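You operate a simulated robot arm through the tools that you are given. There is no shell and no other tool. Be economical: measure what you need, move in short steps, check, and stop when the job is done.

The job below is to be done with a simulated robot arm. You get a single attempt, and the scene is never put back.

TASK
Close the table drawer. Put one of the registers from the top of the stock table on top of the grey sleeve there. Take the thick orange pad on the top of the stock table and put it away on the shelf under the register table. Take the filter and put it in the steel drip tray. Put one of the tin with a green lids from the shelf under the basket table on the left end of the blue table. Close the top drawer. Put the black tray on the top of the small pallet. Put the white tube on the front of the packing bench. Push the yellow bar shut. Do these in any order.

Only the result counts: the job must be done as asked and must still hold three seconds after the hand-in. Knocking over, shifting, dropping, spilling or breaking anything else fails it. Lids that push on must go on centred and level and be pressed home; caps that screw on are set level and turned clockwise until they are tight.

THE ROBOT
A 7-joint arm with a vacuum gripper on a trunk, on a base that drives. Base frame: it is fixed to the floor where the robot stands at the start and does not move with it; the origin is under the middle of the robot, x ahead of it, y to its left, z up. Units: cm, degrees, N and s.
Its first joint turns from -149.0 to 149.0 degrees. Places, roughly: black tray (30x13x4 cm) [290, -150, 90]; filter (6x6x10 cm) [250, 120, 90]; front of the packing bench (80x22 cm) [272, -118, 86]; grey sleeve (7x7x6 cm) [120, -40, 90]; left end of the blue table [80, -60, 90]; register [125, 0, 100]; shelf under the register table [-390, -370, 30]; steel drip tray (35x22x5 cm) [-50, 80, 90]; table drawer [80, -10, 80]; thick orange pad (8x6x4 cm) [150, 10, 90]; tin with a green lid [350, 50, 25]; top drawer [330, -10, 70]; top of the small pallet [240, -180, 10]; white tube (6x6x12 cm) [-110, 50, 90]; yellow bar [50, 220, 100]. Payload 1.06 kg.
Tool frame: the origin (TCP) lies in the middle of the cups' lips, and z points out of the cups. The gripper has 1 cup of 2.4 cm across, covering 2.4 by 2.4 cm (tool x, y); the bellows give 0.8 cm. With the vacuum on, a cup seals on a smooth face that it is pressed against (1 to 4 N); it does not hold porous or soft things. The pull reaches 23 N.
Orientation is told as [roll, pitch, yaw] about the base's x, y, z axes, in that order, counted from this pose: with the cups facing straight down, the tool's x points along the base's -x, its y along +y and its z along -z.

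THE INTERFACE
- The arm moves only by the tool send_rows. Its argument "plan" is one flat list of numbers, 7 for each row, row after row: the shift along the tool's x, y, z in units of 100 mm (1.0 is 100 mm), then the turn, a rotation vector about the tool's x, y, z in units of 90 degrees (1.0 is 90 degrees), then the vacuum: 1 switches it on, -1 off. In form: [tx, ty, tz, wx, wy, wz, suction, tx, ty, tz, wx, wy, wz, suction, ...]. A call has 1 to 10 rows; each row is the pose to reach, as a shift and turn from the pose commanded when the call began, along the tool's axes at that moment. A call with a number of a shift or a turn outside -1 to 1 is refused whole. A row lasts 0.2 s, in which the tool goes at most 5 cm and 8.6 degrees; a call with a longer step from one row to the next is refused whole, and so is a gripper value outside its range. Where a pose cannot be reached the arm comes as near as it can. A force on the tool above 40 N (or 10 N above the force at the start of the call, whichever is more), or a blocked arm, ends the call early, and 0.2 s more pass. The pull builds up within a second once a cup has sealed. Time passes only in rows, and 0.2 s behind the last, so rows that repeat a pose give it time. The reply holds the time, the measured pose of the TCP, the force on the tool along the base axes and the pull of the vacuum, in the units named above and with some noise, with the torque about the TCP (base axes, N m) and any sound that the robot's microphone picked up.
- Cameras (640 x 400 px; columns grow to the right, rows downward): "scene" is now at [-2.61, 22.25, 148.09]; the picture's right is [0.92, -0.38, 0.00], its down [-0.35, -0.86, -0.36] and it looks along [0.14, 0.34, -0.93] (base axes); focal length 214 px, centre (320, 200). "wrist" rides on the gripper at [7.8, 1.9, -9.6] in the tool frame; the picture's right is [-0.24, 0.97, 0.00], its down [-0.71, -0.17, -0.69] and it looks along [-0.67, -0.16, 0.73] (tool axes); focal length 243 px, centre (320, 200). There is no depth. A picture from a camera that has moved, and an enlarged one, comes with that camera's place and axes in the base frame and with its lens.
- grab_frame(camera): a new picture of that camera. It takes no simulated time.
- move_column(by): slides the trunk up (or, below 0, down) by that many cm; the arm and the scene camera ride with it, the base frame stays. It gives what a move gives, with no picture.
- steer(legs): drives the robot by 1 to 6 legs, each [ahead, turn to the left] in cm and degrees, along the robot's own axes; the way and the turn of a leg run together, so that a leg with both is an arc; at most 150 cm and 180 degrees a leg. The arm and the cameras ride along, it lands a little off, and it stops where it bumps. It gives what a move gives.
- turn_head(pan, tilt): turns the head with the scene camera to pan (to the left, within 155 degrees either way) and tilt (down, from -29 to 69), counted from straight ahead of the robot. It gives what a move gives.
- zoom(camera, box): a new picture of the part [left, top, right, bottom] of that camera's present view, enlarged. It takes no simulated time.
- job_done(): hands the job in; it is judged then, once.

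Go step by step. Nothing tells you exact positions but the pictures and the camera data: compare them with the known pose of the tool, close in by small moves and look again before you grip or let go. The budget is 217 turns and 202 pictures, counting those below and the enlarged ones. Unless the task says otherwise, let go and move clear before handing in.

The tools are called after "Request:" as a command line: name --argument value ..., lists and objects as JSON in quotes. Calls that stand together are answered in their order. send_rows: Moves the arm, as the interface text tells. Its arguments: {"type":"object","properties":{"plan":{"type":"array","items":{"type":"number"}}},"required":["plan"]} The other tools are called the same way: move_column (by) slides the trunk up or down; steer (legs) drives the base; turn_head (pan, tilt) turns the head that bears the scene camera; grab_frame (camera) takes a picture; zoom (camera, box) takes an enlarged picture of a part of a camera's view; job_done () hands the job in.

At the start:

```text
time_s: 0.0
ee_pos: [63.94, -22.91, 113.13]
orientation: [-0.1, -0.1, 0.0]
wrist_force: [0.3, -0.3, -0.4]
wrist_torque: [-0.01, 0.02, -0.02]
pull: 0.0
trunk travel left (down, up): [-57.5, 13.5]
robot x, y, heading: [0.18, 0.34, -0.0]
head pan, tilt: [67.7, 68.8]
```

scene: 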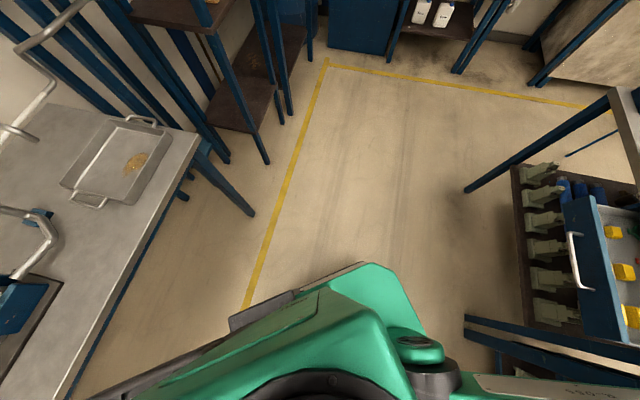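
wrist: 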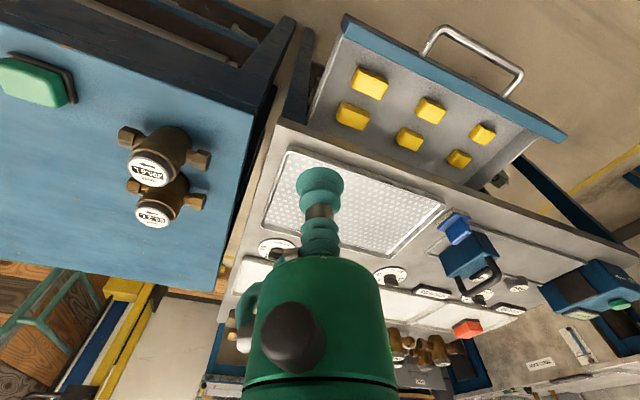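

I see the drip tray at left and an open drawer at right. I'll look around ahead first.

Request:
turn_head --pan 0 --tilt 35

Request:
grab_frame --camera "scene"

Request:
turn_head --pan -50 --tilt 25

Request:
grab_frame --camera "scene"

Request:
turn_head --pan 50 --tilt 25

Request:
grab_frame --camera "scene"

Request:
turn_head --pan 110 --tilt 25

Request:
grab_frame --camera "scene"

Request:
turn_head --pan -120 --tilt 25

Request:
grab_frame --camera "scene"

Request:
turn_head --pan 155 --tilt 15

Request:
grab_frame --camera "scene"

```text
time_s: 1.4
ee_pos: [63.82, -22.87, 113.02]
orientation: [-0.1, 0.0, 0.0]
wrist_force: [0.4, 0.1, -0.3]
wrist_torque: [0.01, -0.02, 0.0]
pull: 0.1
trunk travel left (down, up): [-57.5, 13.5]
robot x, y, heading: [-0.0, 0.03, -0.1]
head pan, tilt: [0.0, 35.0]
```

```text
199 pictures are left
camera scene: at [4.07, 17.09, 152.45], right [0.0, -1.0, 0.0], down [-0.57, 0.0, -0.82], along [0.82, 0.0, -0.57], focal length 214 px, centre (320, 200)
```

scene: 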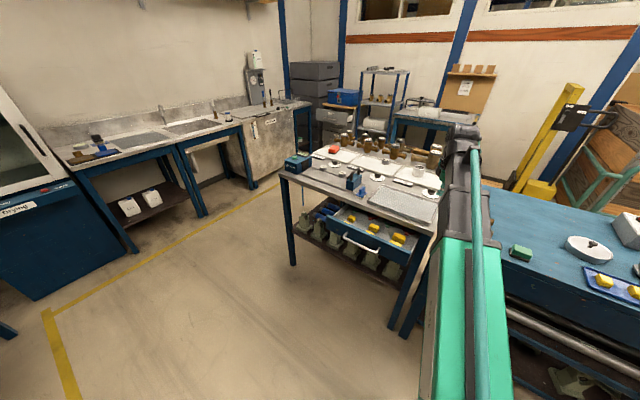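

```text
time_s: 2.6
ee_pos: [63.81, -22.84, 113.05]
orientation: [0.0, -0.1, -0.1]
wrist_force: [-0.6, 0.1, -0.8]
wrist_torque: [0.03, -0.02, 0.01]
pull: 0.0
trunk travel left (down, up): [-57.5, 13.5]
robot x, y, heading: [-0.07, 0.07, -0.1]
head pan, tilt: [-50.0, 25.0]
```

```text
198 pictures are left
camera scene: at [1.19, 10.03, 154.03], right [-0.77, -0.64, 0.0], down [-0.27, 0.32, -0.91], along [0.58, -0.69, -0.42], focal length 214 px, centre (320, 200)
```

scene: 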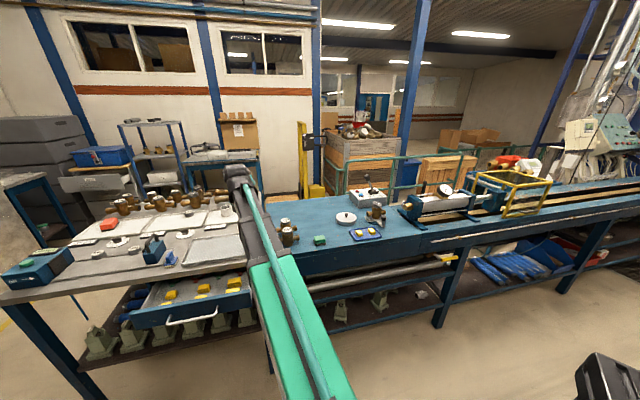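

```text
time_s: 4.3
ee_pos: [63.82, -22.8, 113.01]
orientation: [0.0, -0.1, 0.0]
wrist_force: [-0.5, 0.1, 0.1]
wrist_torque: [0.01, -0.01, 0.0]
pull: 0.0
trunk travel left (down, up): [-57.5, 13.5]
robot x, y, heading: [0.2, 0.09, -0.3]
head pan, tilt: [50.0, 25.0]
```

```text
197 pictures are left
camera scene: at [1.19, 24.14, 154.03], right [0.77, -0.64, 0.0], down [-0.27, -0.32, -0.91], along [0.58, 0.69, -0.42], focal length 214 px, centre (320, 200)
```

scene: 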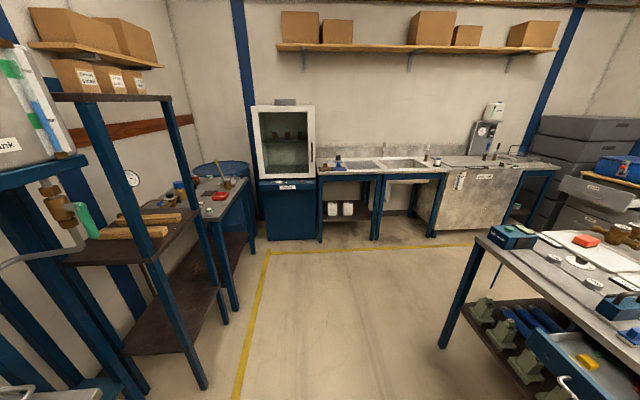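

```text
time_s: 5.6
ee_pos: [63.93, -22.84, 113.06]
orientation: [-0.1, 0.0, 0.0]
wrist_force: [-0.5, -0.2, -0.4]
wrist_torque: [0.0, 0.02, 0.02]
pull: 0.1
trunk travel left (down, up): [-57.5, 13.5]
robot x, y, heading: [-0.04, -0.06, 0.2]
head pan, tilt: [110.0, 25.0]
```

```text
196 pictures are left
camera scene: at [-7.88, 25.74, 154.03], right [0.94, 0.34, 0.0], down [0.14, -0.4, -0.91], along [-0.31, 0.85, -0.42], focal length 214 px, centre (320, 200)
```

scene: 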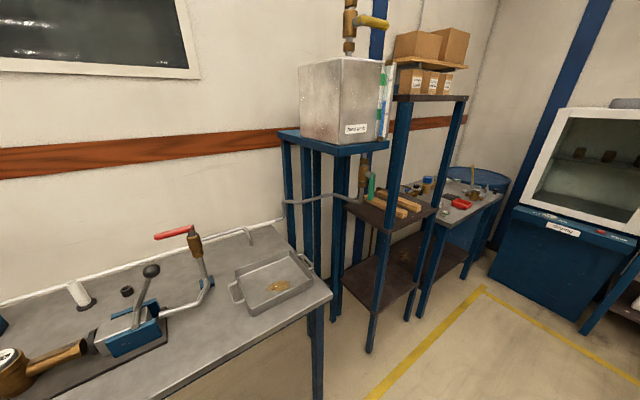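

```text
time_s: 8.9
ee_pos: [63.81, -22.79, 113.14]
orientation: [0.1, 0.1, -0.1]
wrist_force: [-0.4, 0.1, 0.1]
wrist_torque: [0.01, -0.04, 0.0]
pull: 0.0
trunk travel left (down, up): [-57.5, 13.5]
robot x, y, heading: [0.13, -0.14, 0.2]
head pan, tilt: [-120.0, 25.0]
```

```text
195 pictures are left
camera scene: at [-9.34, 9.1, 154.03], right [-0.87, 0.5, 0.0], down [0.21, 0.37, -0.91], along [-0.45, -0.79, -0.42], focal length 214 px, centre (320, 200)
```

scene: 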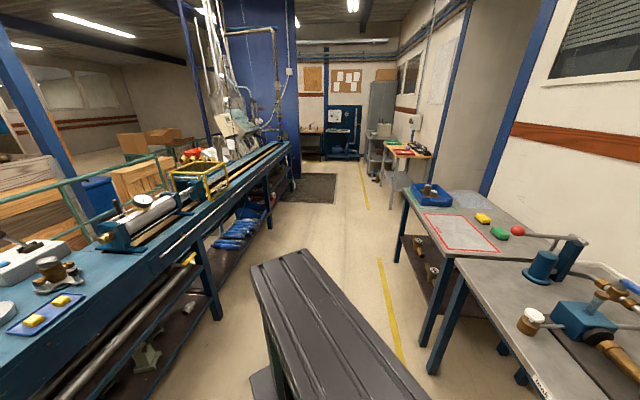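

```text
time_s: 12.7
ee_pos: [63.77, -22.87, 113.11]
orientation: [0.0, 0.1, 0.1]
wrist_force: [-0.9, 0.1, 0.1]
wrist_torque: [-0.03, 0.02, -0.05]
pull: 0.1
trunk travel left (down, up): [-57.5, 13.5]
robot x, y, heading: [0.02, -0.15, -0.1]
head pan, tilt: [154.7, 15.0]
```

```text
194 pictures are left
camera scene: at [-13.18, 21.08, 155.65], right [0.43, 0.9, 0.0], down [0.23, -0.11, -0.97], along [-0.87, 0.41, -0.26], focal length 214 px, centre (320, 200)
```

scene: 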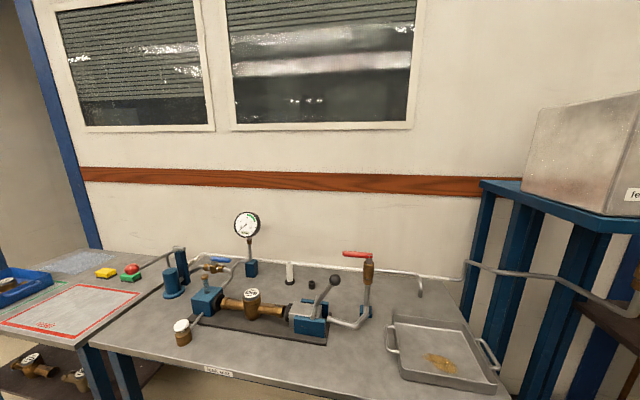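

The stock table with its open drawer is just ahead. I'll take closer looks at the targets by zooming in several directions.

Request:
turn_head --pan -5 --tilt 30

Request:
zoom --camera "scene" --box '[220, 110, 420, 310]'

Request:
zoom --camera "scene" --box '[220, 20, 460, 170]'

Request:
turn_head --pan 75 --tilt 20

Request:
zoom --camera "scene" --box '[220, 120, 420, 245]'

Request:
turn_head --pan 30 --tilt 20

Request:
zoom --camera "scene" --box '[200, 80, 480, 260]'

Request:
turn_head --pan -27 --tilt 20

Request:
zoom --camera "scene" --box '[200, 120, 440, 270]'

```text
time_s: 15.2
ee_pos: [63.91, -22.93, 113.23]
orientation: [0.0, 0.0, 0.0]
wrist_force: [-0.2, -0.1, 1.1]
wrist_torque: [0.02, -0.02, 0.01]
pull: 0.2
trunk travel left (down, up): [-57.5, 13.5]
robot x, y, heading: [-0.25, -0.31, -0.2]
head pan, tilt: [-5.0, 30.0]
```

```text
2.00 times, centred on (320, 210) of scene
camera zoom: at [4.28, 16.3, 153.23], right [-0.09, -1.0, 0.0], down [-0.5, 0.04, -0.87], along [0.86, -0.08, -0.5], focal length 429 px, centre (320, 180)
```

zoom: 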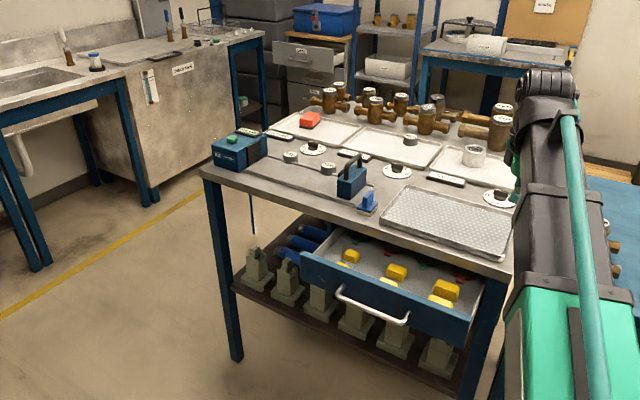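

```text
2.67 times, centred on (340, 95) of scene
camera zoom: at [4.28, 16.3, 153.23], right [-0.09, -1.0, 0.0], down [-0.5, 0.04, -0.87], along [0.86, -0.08, -0.5], focal length 572 px, centre (267, 480)
```

zoom: 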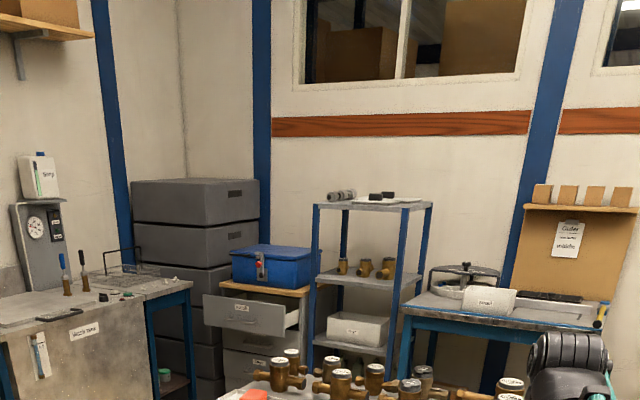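

```text
time_s: 16.7
ee_pos: [63.85, -22.84, 113.09]
orientation: [0.1, 0.0, 0.0]
wrist_force: [-0.4, 0.7, 0.0]
wrist_torque: [0.0, 0.02, 0.01]
pull: 0.1
trunk travel left (down, up): [-57.5, 13.5]
robot x, y, heading: [-0.38, 0.26, -0.2]
head pan, tilt: [75.0, 20.0]
```

```text
3.20 times, centred on (320, 182) of scene
camera zoom: at [-2.32, 26.08, 154.84], right [0.97, -0.26, 0.0], down [-0.09, -0.33, -0.94], along [0.24, 0.91, -0.34], focal length 686 px, centre (320, 256)
```

zoom: 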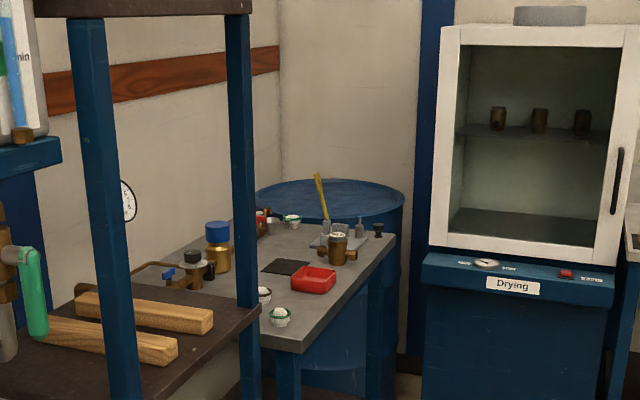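

```text
time_s: 17.8
ee_pos: [63.85, -22.9, 113.19]
orientation: [0.0, -0.1, 0.0]
wrist_force: [-0.2, -0.3, 0.0]
wrist_torque: [-0.01, -0.01, -0.01]
pull: 0.1
trunk travel left (down, up): [-57.5, 13.5]
robot x, y, heading: [-0.03, -0.09, -0.1]
head pan, tilt: [30.0, 20.0]
```

```text
2.22 times, centred on (340, 170) of scene
camera zoom: at [3.33, 21.75, 154.84], right [0.5, -0.87, 0.0], down [-0.3, -0.17, -0.94], along [0.81, 0.47, -0.34], focal length 477 px, centre (276, 267)
```

zoom: 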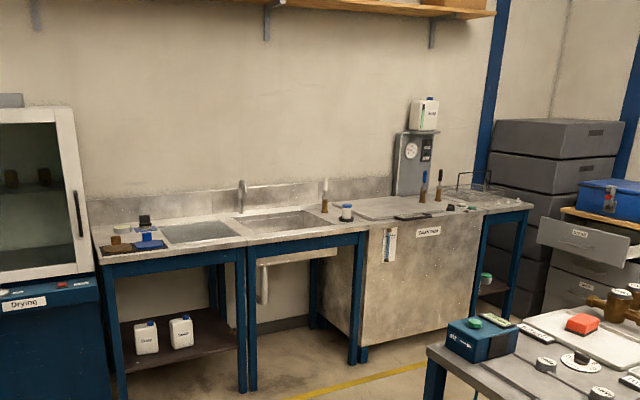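

```text
time_s: 19.1
ee_pos: [63.9, -22.91, 113.14]
orientation: [0.0, 0.0, 0.1]
wrist_force: [0.1, 0.3, 0.3]
wrist_torque: [0.05, 0.0, -0.01]
pull: 0.1
trunk travel left (down, up): [-57.5, 13.5]
robot x, y, heading: [0.2, 0.02, -0.1]
head pan, tilt: [-27.0, 20.0]
```

```text
2.67 times, centred on (320, 195) of scene
camera zoom: at [3.57, 12.86, 154.84], right [-0.45, -0.89, 0.0], down [-0.3, 0.15, -0.94], along [0.84, -0.43, -0.34], focal length 572 px, centre (320, 213)
```

zoom: 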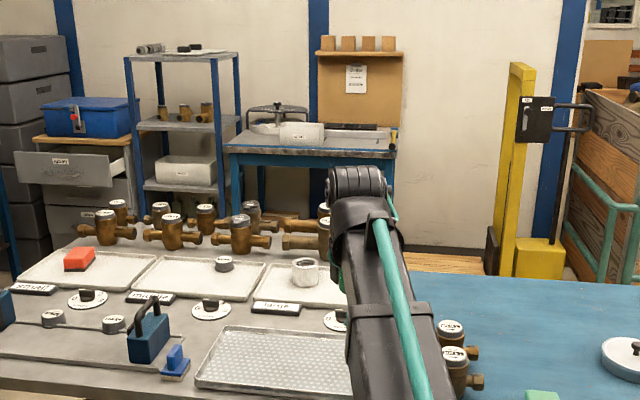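

The stock table stands turned by about -36° (drawer opens toward me-left). I'll turn the tool to face along that direction, horizontally, at safe height, and look.

Request:
send_rows --plan '[0.1, 0.2, 0, 0, 0, 0.08, -1, 0.2, 0.4, 0, 0, 0, 0.16, -1, 0.3, 0.6, 0, 0, 0, 0.24, -1, 0.4, 0.8, 0, 0, 0, 0.32, -1, 0.5, 1.0, 0, 0, 0, 0.405, -1]'

Request:
send_rows --plan '[0.05, 0.05, 0, 0, -0.09, 0, -1, 0.1, 0.1, 0, 0, -0.18, 0, -1, 0.15, 0.15, 0, 0, -0.27, 0, -1, 0.2, 0.2, 0, 0, -0.36, 0, -1, 0.25, 0.25, 0, 0, -0.45, 0, -1, 0.3, 0.3, 0, 0, -0.54, 0, -1, 0.3, 0.4, 0, 0, -0.63, 0, -1, 0.3, 0.4, 0, 0, -0.72, 0, -1, 0.3, 0.4, 0, 0, -0.81, 0, -1, 0.3, 0.4, 0, 0, -0.9, 0, -1]'

Request:
send_rows --plan '[0, 0, 0, 0, -0.09, 0, -1, 0, 0, 0, 0, -0.1, 0, -1]'

Request:
turn_head --pan -5 --tilt 50

Request:
grab_frame --camera "scene"

Request:
grab_frame --camera "wrist"

```text
time_s: 20.3
ee_pos: [58.73, -12.79, 112.91]
orientation: [0.0, 0.0, -36.7]
wrist_force: [-0.1, -0.4, 0.3]
wrist_torque: [-0.01, 0.0, -0.02]
pull: 0.0
trunk travel left (down, up): [-57.5, 13.5]
robot x, y, heading: [-0.15, 0.02, 0.1]
head pan, tilt: [-27.0, 20.0]
```

```text
time_s: 22.5
ee_pos: [67.85, -6.07, 114.92]
orientation: [0.1, -81.1, -36.6]
wrist_force: [0.3, -0.8, 0.5]
wrist_torque: [0.0, -0.01, 0.03]
pull: 0.1
out of reach, approached as far as the arm can: row 5, 6, 7, 8, 9, 10
trunk travel left (down, up): [-57.5, 13.5]
robot x, y, heading: [-0.05, -0.45, -0.1]
head pan, tilt: [-27.0, 20.0]
```

```text
time_s: 23.1
ee_pos: [68.46, -6.31, 115.27]
orientation: [171.5, -89.9, 152.0]
wrist_force: [-0.7, 0.0, 0.1]
wrist_torque: [-0.03, -0.05, 0.01]
pull: 0.2
out of reach, approached as far as the arm can: row 1, 2
trunk travel left (down, up): [-57.5, 13.5]
robot x, y, heading: [-0.1, 0.16, 0.1]
head pan, tilt: [-27.0, 20.0]
```

```text
time_s: 24.0
ee_pos: [68.41, -6.28, 115.27]
orientation: [-5.3, -90.1, -31.3]
wrist_force: [-0.7, 0.6, 0.4]
wrist_torque: [0.01, 0.0, -0.02]
pull: 0.2
trunk travel left (down, up): [-57.5, 13.5]
robot x, y, heading: [-0.07, 0.1, 0.0]
head pan, tilt: [-5.0, 50.0]
```

```text
188 pictures are left
camera scene: at [2.94, 16.41, 150.29], right [-0.09, -1.0, 0.0], down [-0.76, 0.07, -0.64], along [0.64, -0.06, -0.77], focal length 214 px, centre (320, 200)
```

scene: 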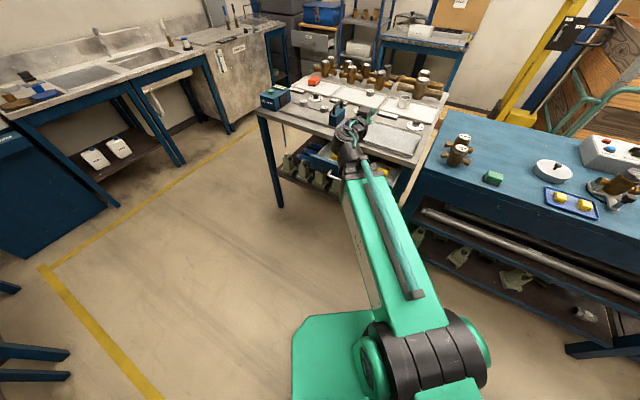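

```text
187 pictures are left
camera wrist: at [62.08, 0.77, 107.45], right [0.58, 0.78, 0.24], down [-0.65, 0.27, 0.71], along [0.49, -0.56, 0.67], focal length 243 px, centre (320, 200)
```

wrist: 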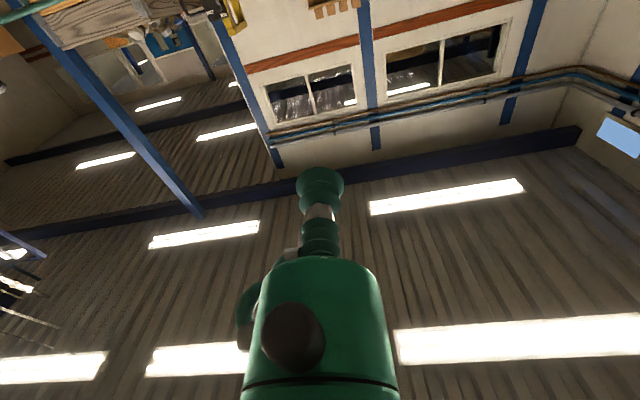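

The horizontal tool can't come closer than ~68 cm, so I back the base 12 cm, then lower the column to the drawer's height and look.

Request:
steer --legs '[[-12, 0]]'

Request:
move_column --by -25

Request:
grab_frame --camera "scene"

Request:
grab_frame --camera "wrist"

```text
time_s: 25.3
ee_pos: [56.17, -6.01, 115.22]
orientation: [125.9, -90.0, -162.0]
wrist_force: [-0.2, -0.6, -0.5]
wrist_torque: [0.0, -0.02, 0.02]
pull: 0.0
trunk travel left (down, up): [-57.5, 13.5]
robot x, y, heading: [-12.19, -0.07, 0.1]
head pan, tilt: [-5.0, 50.0]
```

```text
time_s: 27.9
ee_pos: [56.23, -5.99, 90.19]
orientation: [-9.6, -90.0, -26.5]
wrist_force: [-0.1, -0.1, -0.3]
wrist_torque: [-0.02, -0.01, 0.0]
pull: 0.1
trunk travel left (down, up): [-32.5, 38.5]
robot x, y, heading: [-12.23, -0.02, 0.1]
head pan, tilt: [-5.0, 50.0]
```

```text
186 pictures are left
camera scene: at [-9.46, 16.4, 125.29], right [-0.08, -1.0, 0.0], down [-0.76, 0.06, -0.64], along [0.64, -0.05, -0.77], focal length 214 px, centre (320, 200)
```

scene: 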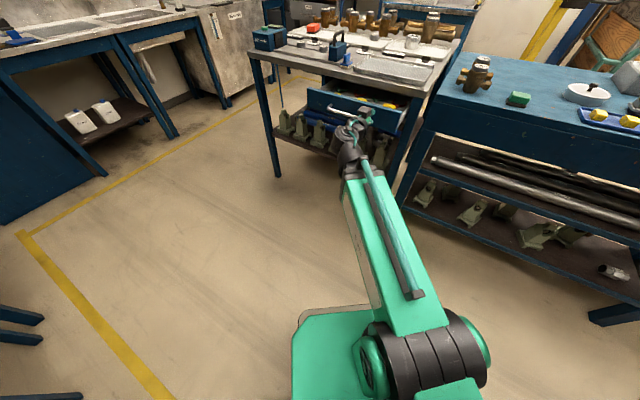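

```text
185 pictures are left
camera wrist: at [49.74, 1.01, 82.46], right [0.58, 0.78, 0.24], down [-0.65, 0.27, 0.71], along [0.49, -0.56, 0.67], focal length 243 px, centre (320, 200)
```

wrist: 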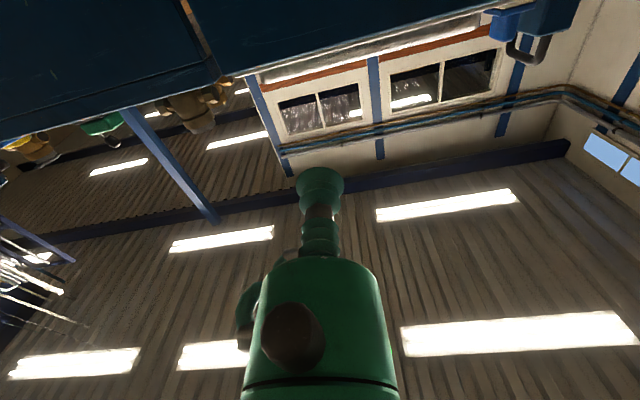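

Request:
zoom --camera "scene" --box '[240, 60, 440, 185]'

```text
3.20 times, centred on (340, 122) of scene
camera zoom: at [-9.46, 16.4, 125.29], right [-0.08, -1.0, 0.0], down [-0.76, 0.06, -0.64], along [0.64, -0.05, -0.77], focal length 686 px, centre (256, 448)
```

zoom: 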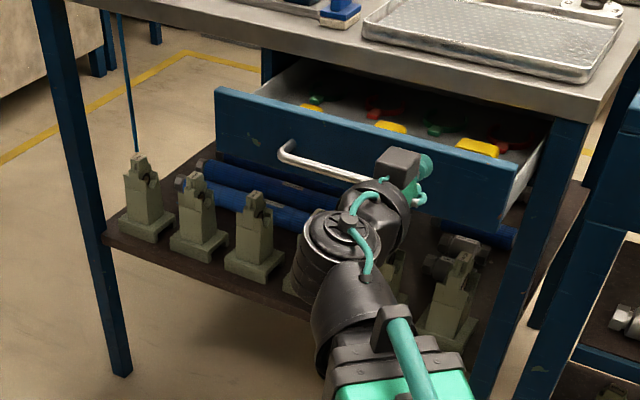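

Triangulating gives the drawer panel at z≈77–85, about 12 cm ahead of the cup, stroke ≈12 cm. I lower to mid panel and approach.

Request:
move_column --by -8.7

Request:
send_rows --plan '[0, -0.1, 0.2, 0, 0, 0, -1, 0, -0.15, 0.4, 0, 0, 0, -1, 0, -0.15, 0.6, 0, 0, 0, -1]'

Request:
zoom --camera "scene" --box '[240, 60, 440, 185]'

```text
time_s: 29.1
ee_pos: [56.13, -6.11, 81.43]
orientation: [-11.8, -90.0, -24.5]
wrist_force: [0.0, -0.4, 0.8]
wrist_torque: [0.01, 0.02, 0.01]
pull: 0.2
trunk travel left (down, up): [-23.8, 47.2]
robot x, y, heading: [-12.14, 0.34, 0.2]
head pan, tilt: [-5.0, 50.0]
```

```text
time_s: 29.9
ee_pos: [60.35, -10.72, 81.55]
orientation: [-73.9, -90.0, 37.6]
wrist_force: [-0.1, -0.5, -0.2]
wrist_torque: [0.0, 0.0, 0.01]
pull: 0.1
trunk travel left (down, up): [-23.8, 47.2]
robot x, y, heading: [-12.6, -0.11, -0.1]
head pan, tilt: [-5.0, 50.0]
```

```text
3.20 times, centred on (340, 122) of scene
camera zoom: at [-9.47, 16.41, 116.58], right [-0.08, -1.0, 0.0], down [-0.76, 0.06, -0.64], along [0.64, -0.05, -0.77], focal length 686 px, centre (256, 448)
```

zoom: 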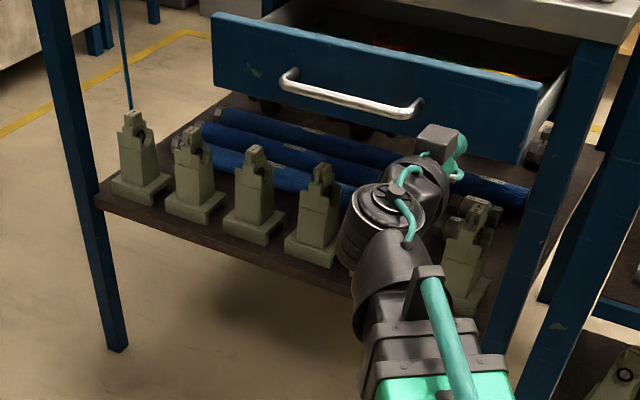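

The cup points at the panel to the right of the handle. Pushing along the tool axis.

Request:
send_rows --plan '[0, 0, 0.1, 0, 0, 0, -1, 0, 0, 0.2, 0, 0, 0, -1, 0, 0, 0.3, 0, 0, 0, -1, 0, 0, 0.4, 0, 0, 0, -1, 0, 0, 0.5, 0, 0, 0, -1, 0, 0, 0.6, 0, 0, 0, -1, 0, 0, 0.7, 0, 0, 0, -1, 0, 0, 0.8, 0, 0, 0, -1, 0, 0, 0.9, 0, 0, 0, -1, 0, 0, 1.0, 0, 0, 0, -1]'

Request:
send_rows --plan '[0, 0, 0.08, 0, 0, 0, -1, 0, 0, 0.16, 0, 0, 0, -1, 0, 0, 0.24, 0, 0, 0, -1, 0, 0, 0.32, 0, 0, 0, -1, 0, 0, 0.4, 0, 0, 0, -1, 0, 0, 0.48, 0, 0, 0, -1, 0, 0, 0.54, 0, 0, 0, -1]'

Request:
grab_frame --camera "scene"

```text
time_s: 32.1
ee_pos: [68.32, -16.56, 81.25]
orientation: [21.4, -89.9, -57.7]
wrist_force: [-0.2, -0.9, -0.1]
wrist_torque: [0.01, 0.04, -0.02]
pull: 0.1
trunk travel left (down, up): [-23.8, 47.2]
robot x, y, heading: [-12.09, -0.12, -0.1]
head pan, tilt: [-5.0, 50.0]
```

```text
time_s: 33.7
ee_pos: [72.66, -20.1, 81.52]
orientation: [2.3, -90.0, -38.7]
wrist_force: [-0.5, 0.2, 0.3]
wrist_torque: [0.04, -0.01, 0.0]
pull: 0.1
trunk travel left (down, up): [-23.8, 47.2]
robot x, y, heading: [-12.57, -0.03, 0.2]
head pan, tilt: [-5.0, 50.0]
```

```text
182 pictures are left
camera scene: at [-9.46, 16.4, 116.58], right [-0.08, -1.0, 0.0], down [-0.76, 0.06, -0.64], along [0.64, -0.05, -0.77], focal length 214 px, centre (320, 200)
```

scene: 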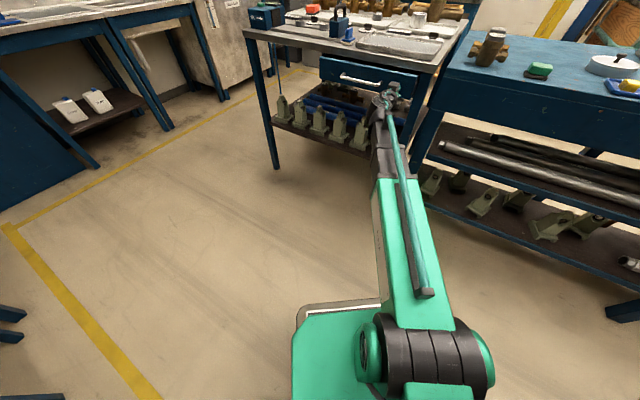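

Request:
zoom --camera "scene" --box '[290, 20, 450, 120]'

```text
4.00 times, centred on (370, 70) of scene
camera zoom: at [-9.46, 16.4, 116.58], right [-0.08, -1.0, 0.0], down [-0.76, 0.06, -0.64], along [0.64, -0.05, -0.77], focal length 858 px, centre (120, 720)
```

zoom: 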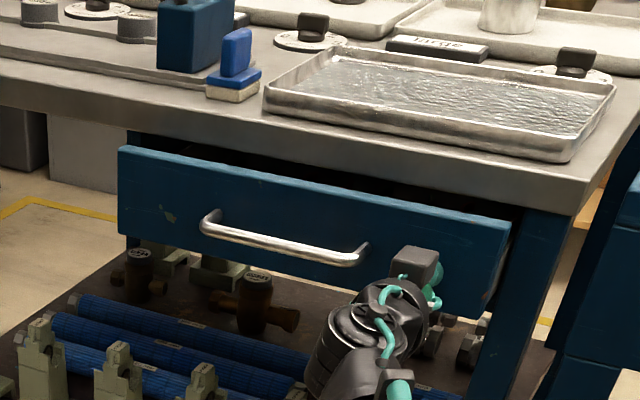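

The drawer is going in smoothly; a few cm remain. I keep pushing until it stops.

Request:
send_rows --plan '[0, 0, 0.08, 0, 0, 0, -1, 0, 0, 0.16, 0, 0, 0, -1, 0, 0, 0.24, 0, 0, 0, -1, 0, 0, 0.32, 0, 0, 0, -1, 0, 0, 0.4, 0, 0, 0, -1, 0, 0, 0.48, 0, 0, 0, -1, 0, 0, 0.56, 0, 0, 0, -1, 0, 0, 0.64, 0, 0, 0, -1, 0, 0, 0.72, 0, 0, 0, -1, 0, 0, 0.8, 0, 0, 0, -1]'

Request:
zoom --camera "scene" --box '[290, 20, 450, 120]'

```text
time_s: 35.6
ee_pos: [77.46, -23.63, 81.45]
orientation: [11.0, -90.0, -47.1]
wrist_force: [-11.6, 5.6, 1.5]
wrist_torque: [0.06, 0.05, 0.09]
pull: 0.1
trunk travel left (down, up): [-23.8, 47.2]
robot x, y, heading: [-12.34, 0.04, 0.7]
head pan, tilt: [-5.0, 50.0]
stopped in row 9: the force on the tool passed its limit at 49 N (the readings are from after the stop); the commanded pose is now the measured one
```

```text
4.00 times, centred on (370, 70) of scene
camera zoom: at [-9.65, 16.46, 116.59], right [-0.08, -1.0, 0.0], down [-0.76, 0.06, -0.64], along [0.64, -0.05, -0.77], focal length 858 px, centre (120, 720)
```

zoom: 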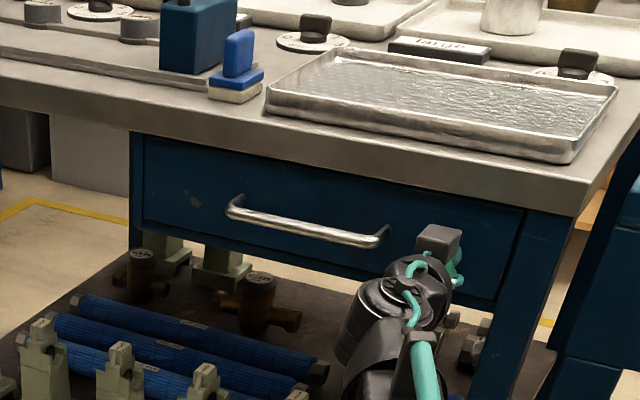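

The drawer is closed flush. I retreat, raise the column, turn the tool back down and look at the table top.

Request:
send_rows --plan '[0, 0, -0.2, 0, 0, 0, -1, 0, 0, -0.4, 0, 0, 0, -1, 0, 0, -0.6, 0, 0, 0, -1, 0, 0, -0.8, 0, 0, 0, -1, 0, 0, -1.0, 0, 0, 0, -1]'

Request:
move_column --by 45

Request:
send_rows --plan '[0, 0, 0, 0, 0.095, 0, -1, 0, 0, 0, 0, 0.19, 0, -1, 0, 0, 0, 0, 0.285, 0, -1, 0, 0, 0, 0, 0.38, 0, -1, 0, 0, 0, 0, 0.475, 0, -1, 0, 0, 0, 0, 0.57, 0, -1, 0, 0, 0, 0, 0.665, 0, -1, 0, 0, 0, 0, 0.76, 0, -1, 0, 0, 0, 0, 0.855, 0, -1, 0, 0, 0, 0, 0.95, 0, -1]'

Request:
send_rows --plan '[0, 0, 0, 0, 0.05, 0, -1]'

Request:
turn_head --pan -10 --tilt 35

Request:
zoom --camera "scene" --box '[200, 60, 440, 210]'

```text
time_s: 36.8
ee_pos: [69.56, -17.55, 81.48]
orientation: [-1.8, -89.9, -34.4]
wrist_force: [1.4, -0.4, -0.6]
wrist_torque: [-0.02, 0.01, 0.01]
pull: 0.0
trunk travel left (down, up): [-23.8, 47.2]
robot x, y, heading: [-11.75, -0.15, 0.4]
head pan, tilt: [-5.0, 50.0]
```

```text
refused: 45 is not a number from -40 to 40
```

```text
time_s: 39.0
ee_pos: [69.53, -17.79, 81.37]
orientation: [0.0, -4.3, -36.2]
wrist_force: [0.0, -0.6, -1.1]
wrist_torque: [-0.04, -0.01, 0.04]
pull: 0.2
trunk travel left (down, up): [-23.8, 47.2]
robot x, y, heading: [-12.42, -0.37, 0.3]
head pan, tilt: [-5.0, 50.0]
```

```text
time_s: 39.4
ee_pos: [69.66, -17.74, 81.45]
orientation: [0.0, 0.2, -36.4]
wrist_force: [-0.5, 0.9, -0.2]
wrist_torque: [-0.02, 0.02, -0.03]
pull: 0.0
trunk travel left (down, up): [-23.8, 47.2]
robot x, y, heading: [-12.39, -0.08, 0.4]
head pan, tilt: [-5.0, 50.0]
```

```text
time_s: 40.2
ee_pos: [69.6, -17.74, 81.4]
orientation: [0.1, 0.1, -36.2]
wrist_force: [-0.4, -0.1, -0.5]
wrist_torque: [-0.02, -0.04, -0.02]
pull: 0.1
trunk travel left (down, up): [-23.8, 47.2]
robot x, y, heading: [-12.49, 0.1, 0.1]
head pan, tilt: [-10.0, 35.0]
```

```text
2.67 times, centred on (320, 135) of scene
camera zoom: at [-8.52, 15.56, 118.75], right [-0.17, -0.99, 0.0], down [-0.57, 0.1, -0.82], along [0.81, -0.14, -0.57], focal length 572 px, centre (320, 373)
```

zoom: 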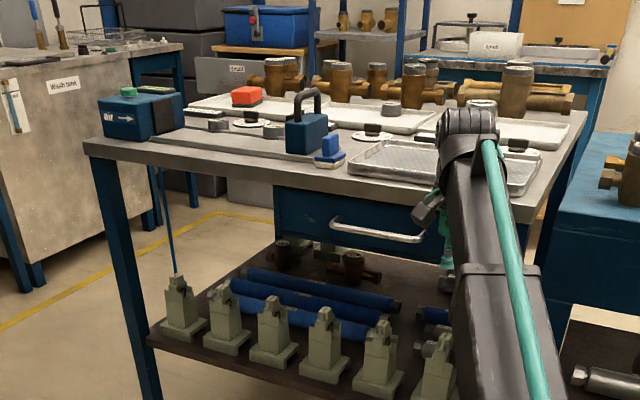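

Raising the column, then driving to face the table squarely (heading about -36°, ~50 cm from its front edge).

Request:
move_column --by 38

Request:
steer --legs '[[0, 18], [58, 0], [0, -54]]'

Request:
turn_head --pan 0 --tilt 50

Request:
grab_frame --camera "scene"

Request:
grab_frame --camera "wrist"

```text
time_s: 43.9
ee_pos: [69.68, -17.7, 119.34]
orientation: [0.0, 0.2, -36.3]
wrist_force: [-0.1, 0.8, -0.3]
wrist_torque: [-0.02, -0.01, 0.01]
pull: 0.0
trunk travel left (down, up): [-61.8, 9.2]
robot x, y, heading: [-12.59, -0.17, 0.3]
head pan, tilt: [-10.0, 35.0]
```

```text
time_s: 50.6
ee_pos: [98.44, -44.07, 119.32]
orientation: [-0.1, 0.1, -72.7]
wrist_force: [0.7, 0.5, -0.1]
wrist_torque: [-0.01, -0.02, -0.02]
pull: 0.1
trunk travel left (down, up): [-61.8, 9.2]
robot x, y, heading: [43.05, 19.0, -35.9]
head pan, tilt: [-10.0, 35.0]
```

```text
time_s: 51.4
ee_pos: [98.4, -44.17, 119.41]
orientation: [0.0, 0.1, -72.7]
wrist_force: [0.0, -0.4, 0.7]
wrist_torque: [0.02, -0.02, 0.0]
pull: 0.0
trunk travel left (down, up): [-61.8, 9.2]
robot x, y, heading: [43.38, 18.76, -36.0]
head pan, tilt: [0.0, 50.0]
```

```text
178 pictures are left
camera scene: at [55.29, 30.73, 154.59], right [-0.59, -0.81, 0.0], down [-0.62, 0.45, -0.64], along [0.52, -0.38, -0.77], focal length 214 px, centre (320, 200)
```

scene: 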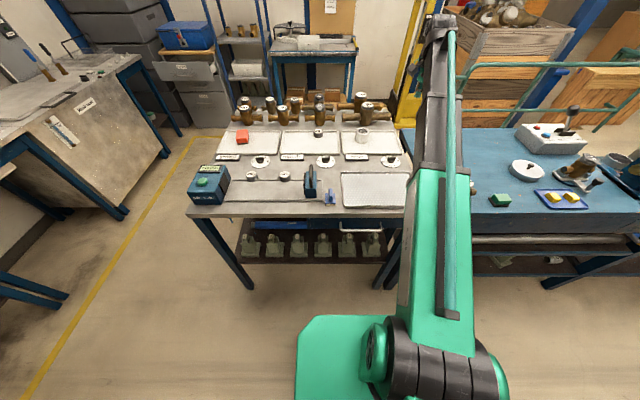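

```text
177 pictures are left
camera wrist: at [98.01, -36.26, 129.02], right [1.0, 0.07, 0.0], down [0.05, -0.73, 0.68], along [0.04, -0.68, -0.73], focal length 243 px, centre (320, 200)
```

wrist: 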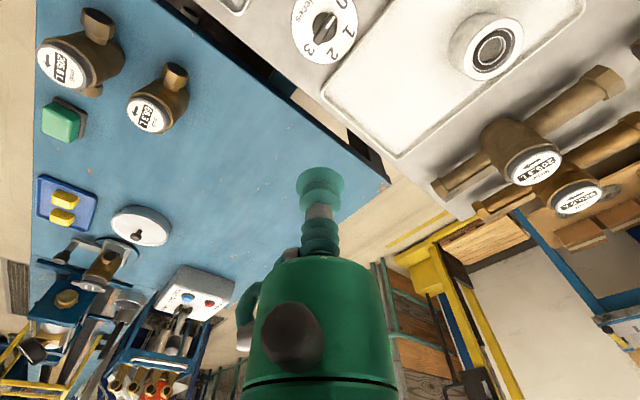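

Request:
zoom --camera "scene" --box '[180, 85, 420, 235]'

```text
2.67 times, centred on (300, 160) of scene
camera zoom: at [55.29, 30.73, 154.59], right [-0.59, -0.81, 0.0], down [-0.62, 0.45, -0.64], along [0.52, -0.38, -0.77], focal length 572 px, centre (373, 307)
```

zoom: 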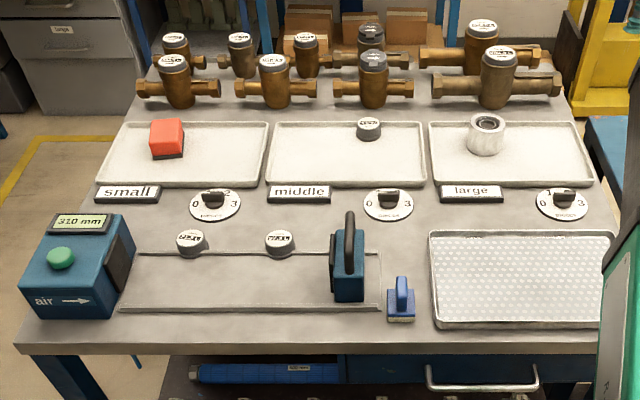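

Registers are the small grey dials; the front-middle one sits near [114, 5]. I move the tool over it at height in chained moves and look with the wrist camera.

Request:
send_rows --plan '[0.25, 0.18, 0, 0, 0, 0, -1, 0.5, 0.37, 0, 0, 0, 0, -1, 0.75, 0.55, 0, 0, 0, 0, -1, 1.0, 0.74, 0, 0, 0, 0, -1]'

Request:
send_rows --plan '[0.25, 0.18, 0, 0, 0, 0, -1, 0.5, 0.37, 0, 0, 0, 0, -1, 0.75, 0.55, 0, 0, 0, 0, -1, 1.0, 0.74, 0, 0, 0, 0, -1]'

Request:
send_rows --plan '[0.25, 0.18, 0, 0, 0, 0, -1, 0.5, 0.37, 0, 0, 0, 0, -1, 0.75, 0.55, 0, 0, 0, 0, -1, 1.0, 0.74, 0, 0, 0, 0, -1]'

Request:
send_rows --plan '[0.25, 0.18, 0, 0, 0, -0.08, -1, 0.5, 0.37, 0, 0, 0, -0.16, -1, 0.75, 0.55, 0, 0, 0, -0.24, -1, 1.0, 0.74, 0, 0, 0, -0.32, -1, 1.0, 0.74, 0, 0, 0, -0.408, -1]'

Request:
grab_frame --camera "wrist"

Request:
grab_frame --camera "scene"

```text
time_s: 52.4
ee_pos: [102.33, -32.11, 119.61]
orientation: [0.1, 0.2, -72.7]
wrist_force: [-0.5, -1.7, 0.4]
wrist_torque: [-0.01, -0.02, -0.02]
pull: 0.1
trunk travel left (down, up): [-61.8, 9.2]
robot x, y, heading: [43.0, 18.51, -36.1]
head pan, tilt: [0.0, 50.0]
```

```text
time_s: 53.4
ee_pos: [106.58, -20.51, 119.56]
orientation: [0.0, 0.2, -72.7]
wrist_force: [-0.4, 0.6, 0.1]
wrist_torque: [0.04, 0.01, -0.01]
pull: 0.0
trunk travel left (down, up): [-61.8, 9.2]
robot x, y, heading: [43.23, 18.52, -35.9]
head pan, tilt: [0.0, 50.0]
```

```text
time_s: 54.4
ee_pos: [110.29, -8.94, 119.44]
orientation: [0.0, 0.1, -72.7]
wrist_force: [-0.2, -0.1, -0.3]
wrist_torque: [0.02, 0.02, -0.01]
pull: 0.1
trunk travel left (down, up): [-61.8, 9.2]
robot x, y, heading: [42.69, 18.82, -36.2]
head pan, tilt: [0.0, 50.0]
```

```text
time_s: 55.6
ee_pos: [114.73, 2.85, 119.56]
orientation: [0.1, 0.1, -35.8]
wrist_force: [0.2, 0.6, -0.3]
wrist_torque: [-0.02, 0.0, -0.01]
pull: 0.1
trunk travel left (down, up): [-61.8, 9.2]
robot x, y, heading: [43.18, 18.5, -35.9]
head pan, tilt: [0.0, 50.0]
```

```text
175 pictures are left
camera wrist: at [109.66, 8.74, 129.2], right [0.76, 0.65, 0.0], down [0.47, -0.55, 0.68], along [0.45, -0.52, -0.73], focal length 243 px, centre (320, 200)
```

wrist: 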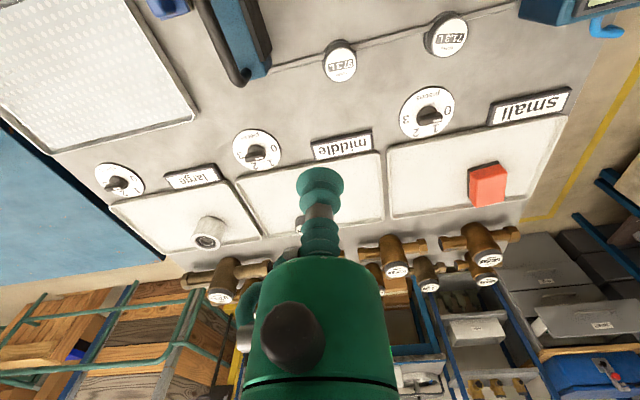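

```text
174 pictures are left
camera scene: at [55.29, 30.75, 154.58], right [-0.59, -0.81, 0.0], down [-0.62, 0.45, -0.64], along [0.52, -0.38, -0.77], focal length 214 px, centre (320, 200)
```

scene: 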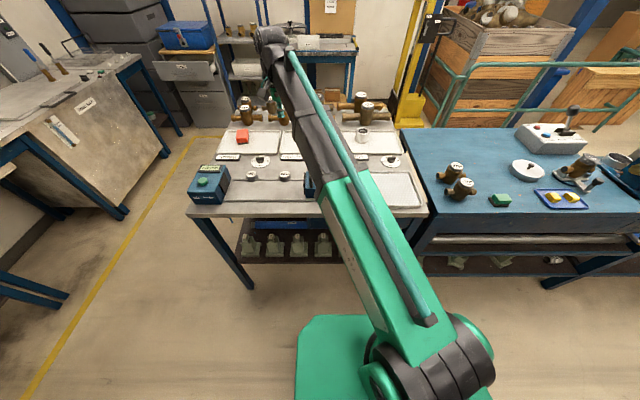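

Triangulation puts the register's top at about [118.5, 3.1, 91]. I move above it and descend to 10 cm above, then check.

Request:
send_rows --plan '[-0.15, 0.12, 0.3, 0, 0, 0, -1, -0.297, 0.238, 0.6, 0, 0, 0, -1, -0.297, 0.238, 0.9, 0, 0, 0, -1, -0.297, 0.238, 1.0, 0, 0, 0, -1]'

Request:
send_rows --plan '[0, 0, 0.3, 0, 0, 0, -1, 0, 0, 0.6, 0, 0, 0, -1, 0, 0, 0.9, 0, 0, 0, -1]'

Request:
grab_frame --camera "wrist"

Request:
zoom --camera "scene" --box '[180, 85, 420, 235]'

```text
time_s: 56.6
ee_pos: [118.55, 2.98, 109.53]
orientation: [0.2, 0.1, -35.9]
wrist_force: [-0.1, -0.2, -1.1]
wrist_torque: [-0.01, -0.01, 0.01]
pull: 0.0
trunk travel left (down, up): [-61.8, 9.2]
robot x, y, heading: [42.63, 18.61, -36.4]
head pan, tilt: [0.0, 50.0]
```

```text
time_s: 57.4
ee_pos: [118.61, 2.98, 100.44]
orientation: [0.1, 0.2, -35.8]
wrist_force: [0.0, 0.2, -0.2]
wrist_torque: [0.02, -0.02, -0.02]
pull: 0.0
trunk travel left (down, up): [-61.8, 9.2]
robot x, y, heading: [42.91, 18.84, -36.0]
head pan, tilt: [0.0, 50.0]
```

```text
173 pictures are left
camera wrist: at [113.6, 8.95, 110.09], right [0.76, 0.65, 0.0], down [0.47, -0.56, 0.68], along [0.44, -0.52, -0.73], focal length 243 px, centre (320, 200)
```

wrist: 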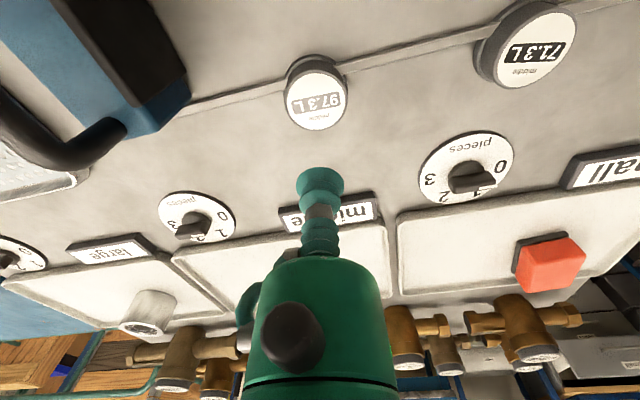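

```text
2.67 times, centred on (300, 160) of scene
camera zoom: at [55.31, 30.75, 154.58], right [-0.59, -0.81, 0.0], down [-0.62, 0.45, -0.64], along [0.52, -0.38, -0.77], focal length 572 px, centre (373, 307)
```

zoom: 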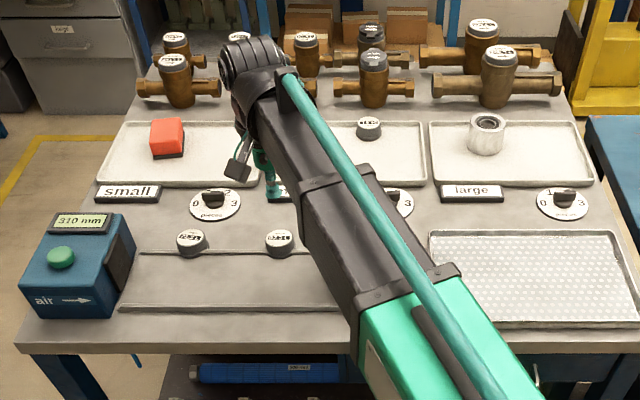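

The register top is at about [118.2, 3.2, 91.3]. Descending with vacuum on.

Request:
send_rows --plan '[0.04, 0, 0.3, 0, 0, 0, 1, 0.04, 0, 0.6, 0, 0, 0, 1, 0.04, 0, 0.8, 0, 0, 0, 1, 0.04, 0, 0.86, 0, 0, 0, 1, 0.04, 0, 0.89, 0, 0, 0, 1, 0.04, 0, 0.92, 0, 0, 0, 1, 0.04, 0, 0.94, 0, 0, 0, 1, 0.04, 0, 0.94, 0, 0, 0, 1, 0.04, 0, 0.94, 0, 0, 0, 1]'

```text
time_s: 58.8
ee_pos: [118.16, 3.27, 91.82]
orientation: [0.1, -0.3, -36.0]
wrist_force: [0.7, -1.3, 19.1]
wrist_torque: [0.03, 0.28, 0.03]
pull: 22.7
trunk travel left (down, up): [-61.8, 9.2]
robot x, y, heading: [43.39, 18.88, -36.1]
head pan, tilt: [0.0, 50.0]
stopped in row 6: the force on the tool passed its limit at 45 N (the readings are from after the stop); the commanded pose is now the measured one
```

Sealed (pull 22.7 N). Lifting.

Request:
send_rows --plan '[0, 0, -0.1, 0, 0, 0, 1, 0, 0, -0.3, 0, 0, 0, 1, 0, 0, -0.6, 0, 0, 0, 1, 0, 0, -1.0, 0, 0, 0, 1, 0, 0, -1.0, 0, 0, 0, 1]'

Request:
grab_frame --camera "wrist"

```text
time_s: 60.0
ee_pos: [118.29, 3.34, 101.48]
orientation: [0.2, -0.2, -36.0]
wrist_force: [0.1, 0.7, 0.1]
wrist_torque: [-0.03, 0.01, 0.03]
pull: 0.0
trunk travel left (down, up): [-61.8, 9.2]
robot x, y, heading: [42.96, 18.54, -36.1]
head pan, tilt: [0.0, 50.0]
```

```text
171 pictures are left
camera wrist: at [113.23, 9.31, 111.08], right [0.76, 0.65, 0.0], down [0.47, -0.55, 0.69], along [0.45, -0.52, -0.73], focal length 243 px, centre (320, 200)
```

wrist: 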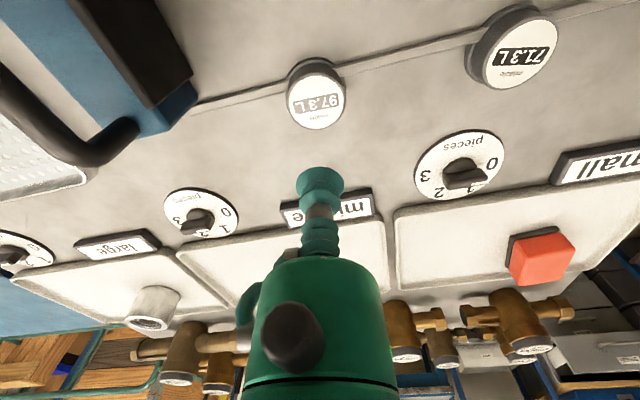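

The grip was lost on lifting; the register has not moved. I retry with gentler contact and a slow lift, watching the pull.

Request:
send_rows --plan '[0, 0, 0.3, 0, 0, 0, 1, 0, 0, 0.6, 0, 0, 0, 1, 0, 0, 0.8, 0, 0, 0, 1, 0, 0, 0.86, 0, 0, 0, 1, 0, 0, 0.88, 0, 0, 0, 1, 0, 0, 0.9, 0, 0, 0, 1, 0, 0, 0.91, 0, 0, 0, 1, 0, 0, 0.91, 0, 0, 0, 1, 0, 0, 0.91, 0, 0, 0, 1, 0, 0, 0.91, 0, 0, 0, 1]'

Request:
send_rows --plan '[0, 0, 0, 0, 0, 0, 1, 0, 0, -0.02, 0, 0, 0, 1, 0, 0, -0.04, 0, 0, 0, 1, 0, 0, -0.06, 0, 0, 0, 1]'

Request:
send_rows --plan '[0, 0, -0.02, 0, 0, 0, 1, 0, 0, -0.04, 0, 0, 0, 1, 0, 0, -0.06, 0, 0, 0, 1, 0, 0, -0.08, 0, 0, 0, 1]'

Request:
grab_frame --camera "wrist"

```text
time_s: 62.1
ee_pos: [118.34, 3.18, 92.34]
orientation: [0.2, -0.1, -36.0]
wrist_force: [13.1, -4.3, 11.6]
wrist_torque: [0.06, 0.34, 0.02]
pull: 22.7
trunk travel left (down, up): [-61.8, 9.2]
robot x, y, heading: [42.97, 18.79, -36.0]
head pan, tilt: [0.0, 50.0]
```

```text
time_s: 63.1
ee_pos: [118.42, 3.24, 93.03]
orientation: [0.1, 0.0, -36.0]
wrist_force: [-2.2, 1.7, -20.2]
wrist_torque: [-0.06, 0.0, 0.03]
pull: 22.7
trunk travel left (down, up): [-61.8, 9.2]
robot x, y, heading: [42.62, 18.79, -36.3]
head pan, tilt: [0.0, 50.0]
```

```text
time_s: 64.2
ee_pos: [118.15, 3.12, 93.77]
orientation: [0.3, -0.1, -36.0]
wrist_force: [-0.1, 0.3, -0.3]
wrist_torque: [-0.01, -0.04, 0.0]
pull: 0.1
trunk travel left (down, up): [-61.8, 9.2]
robot x, y, heading: [43.28, 19.24, -36.2]
head pan, tilt: [0.0, 50.0]
```

```text
170 pictures are left
camera wrist: at [113.19, 9.11, 103.44], right [0.76, 0.65, 0.0], down [0.47, -0.55, 0.69], along [0.45, -0.52, -0.73], focal length 243 px, centre (320, 200)
```

wrist: 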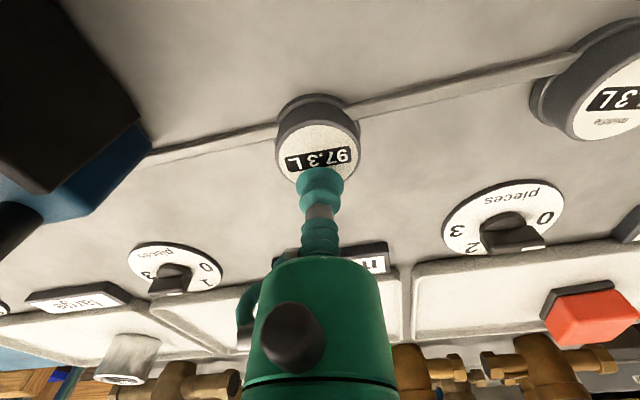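

A 20 N pull did not lift it: this front register is fixed. The loose one must be the one on the middle tray (~[133, -25]). I rise and check clearance of my base to the table before moving closer.

Request:
send_rows --plan '[0, 0, -0.4, 0, 0, 0, -1, 0, 0, -0.8, 0, 0, 0, -1, 0, 0, -1.0, 0, 0, 0, -1]'

Request:
send_rows --plan '[0, 0, -0.4, 0, 0, 0, -1, 0, 0, -0.8, 0, 0, 0, -1, 0, 0, -1.0, 0, 0, 0, -1]'

Request:
turn_head --pan 0 --tilt 69

Request:
grab_frame --camera "scene"

```text
time_s: 65.0
ee_pos: [118.16, 3.43, 104.07]
orientation: [0.2, -0.2, -36.0]
wrist_force: [-0.1, 0.2, 0.5]
wrist_torque: [-0.01, 0.01, -0.01]
pull: 0.2
trunk travel left (down, up): [-61.8, 9.2]
robot x, y, heading: [42.72, 18.75, -36.0]
head pan, tilt: [0.0, 50.0]
```

```text
time_s: 65.8
ee_pos: [117.79, 3.27, 114.1]
orientation: [0.2, -0.2, -35.9]
wrist_force: [-0.1, 0.4, -0.3]
wrist_torque: [0.03, 0.01, -0.01]
pull: 0.1
trunk travel left (down, up): [-61.8, 9.2]
robot x, y, heading: [42.91, 19.01, -36.0]
head pan, tilt: [0.0, 50.0]
```

```text
time_s: 66.6
ee_pos: [117.72, 3.27, 114.03]
orientation: [0.2, -0.2, -36.0]
wrist_force: [0.0, -0.6, 0.0]
wrist_torque: [0.0, 0.01, 0.05]
pull: 0.1
trunk travel left (down, up): [-61.8, 9.2]
robot x, y, heading: [42.91, 18.93, -36.4]
head pan, tilt: [0.0, 68.8]
```

```text
169 pictures are left
camera scene: at [53.61, 31.98, 152.39], right [-0.59, -0.81, 0.0], down [-0.75, 0.55, -0.36], along [0.29, -0.21, -0.93], focal length 214 px, centre (320, 200)
```

scene: 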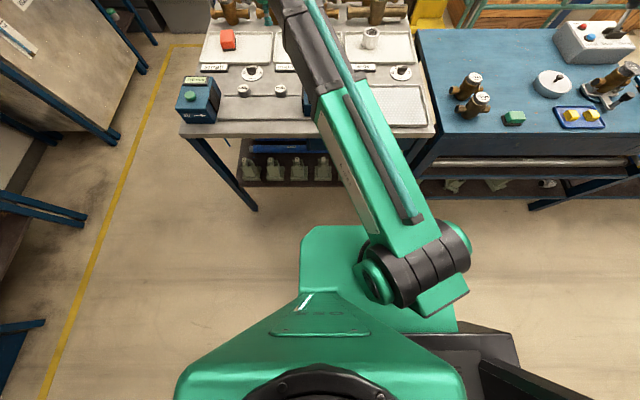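

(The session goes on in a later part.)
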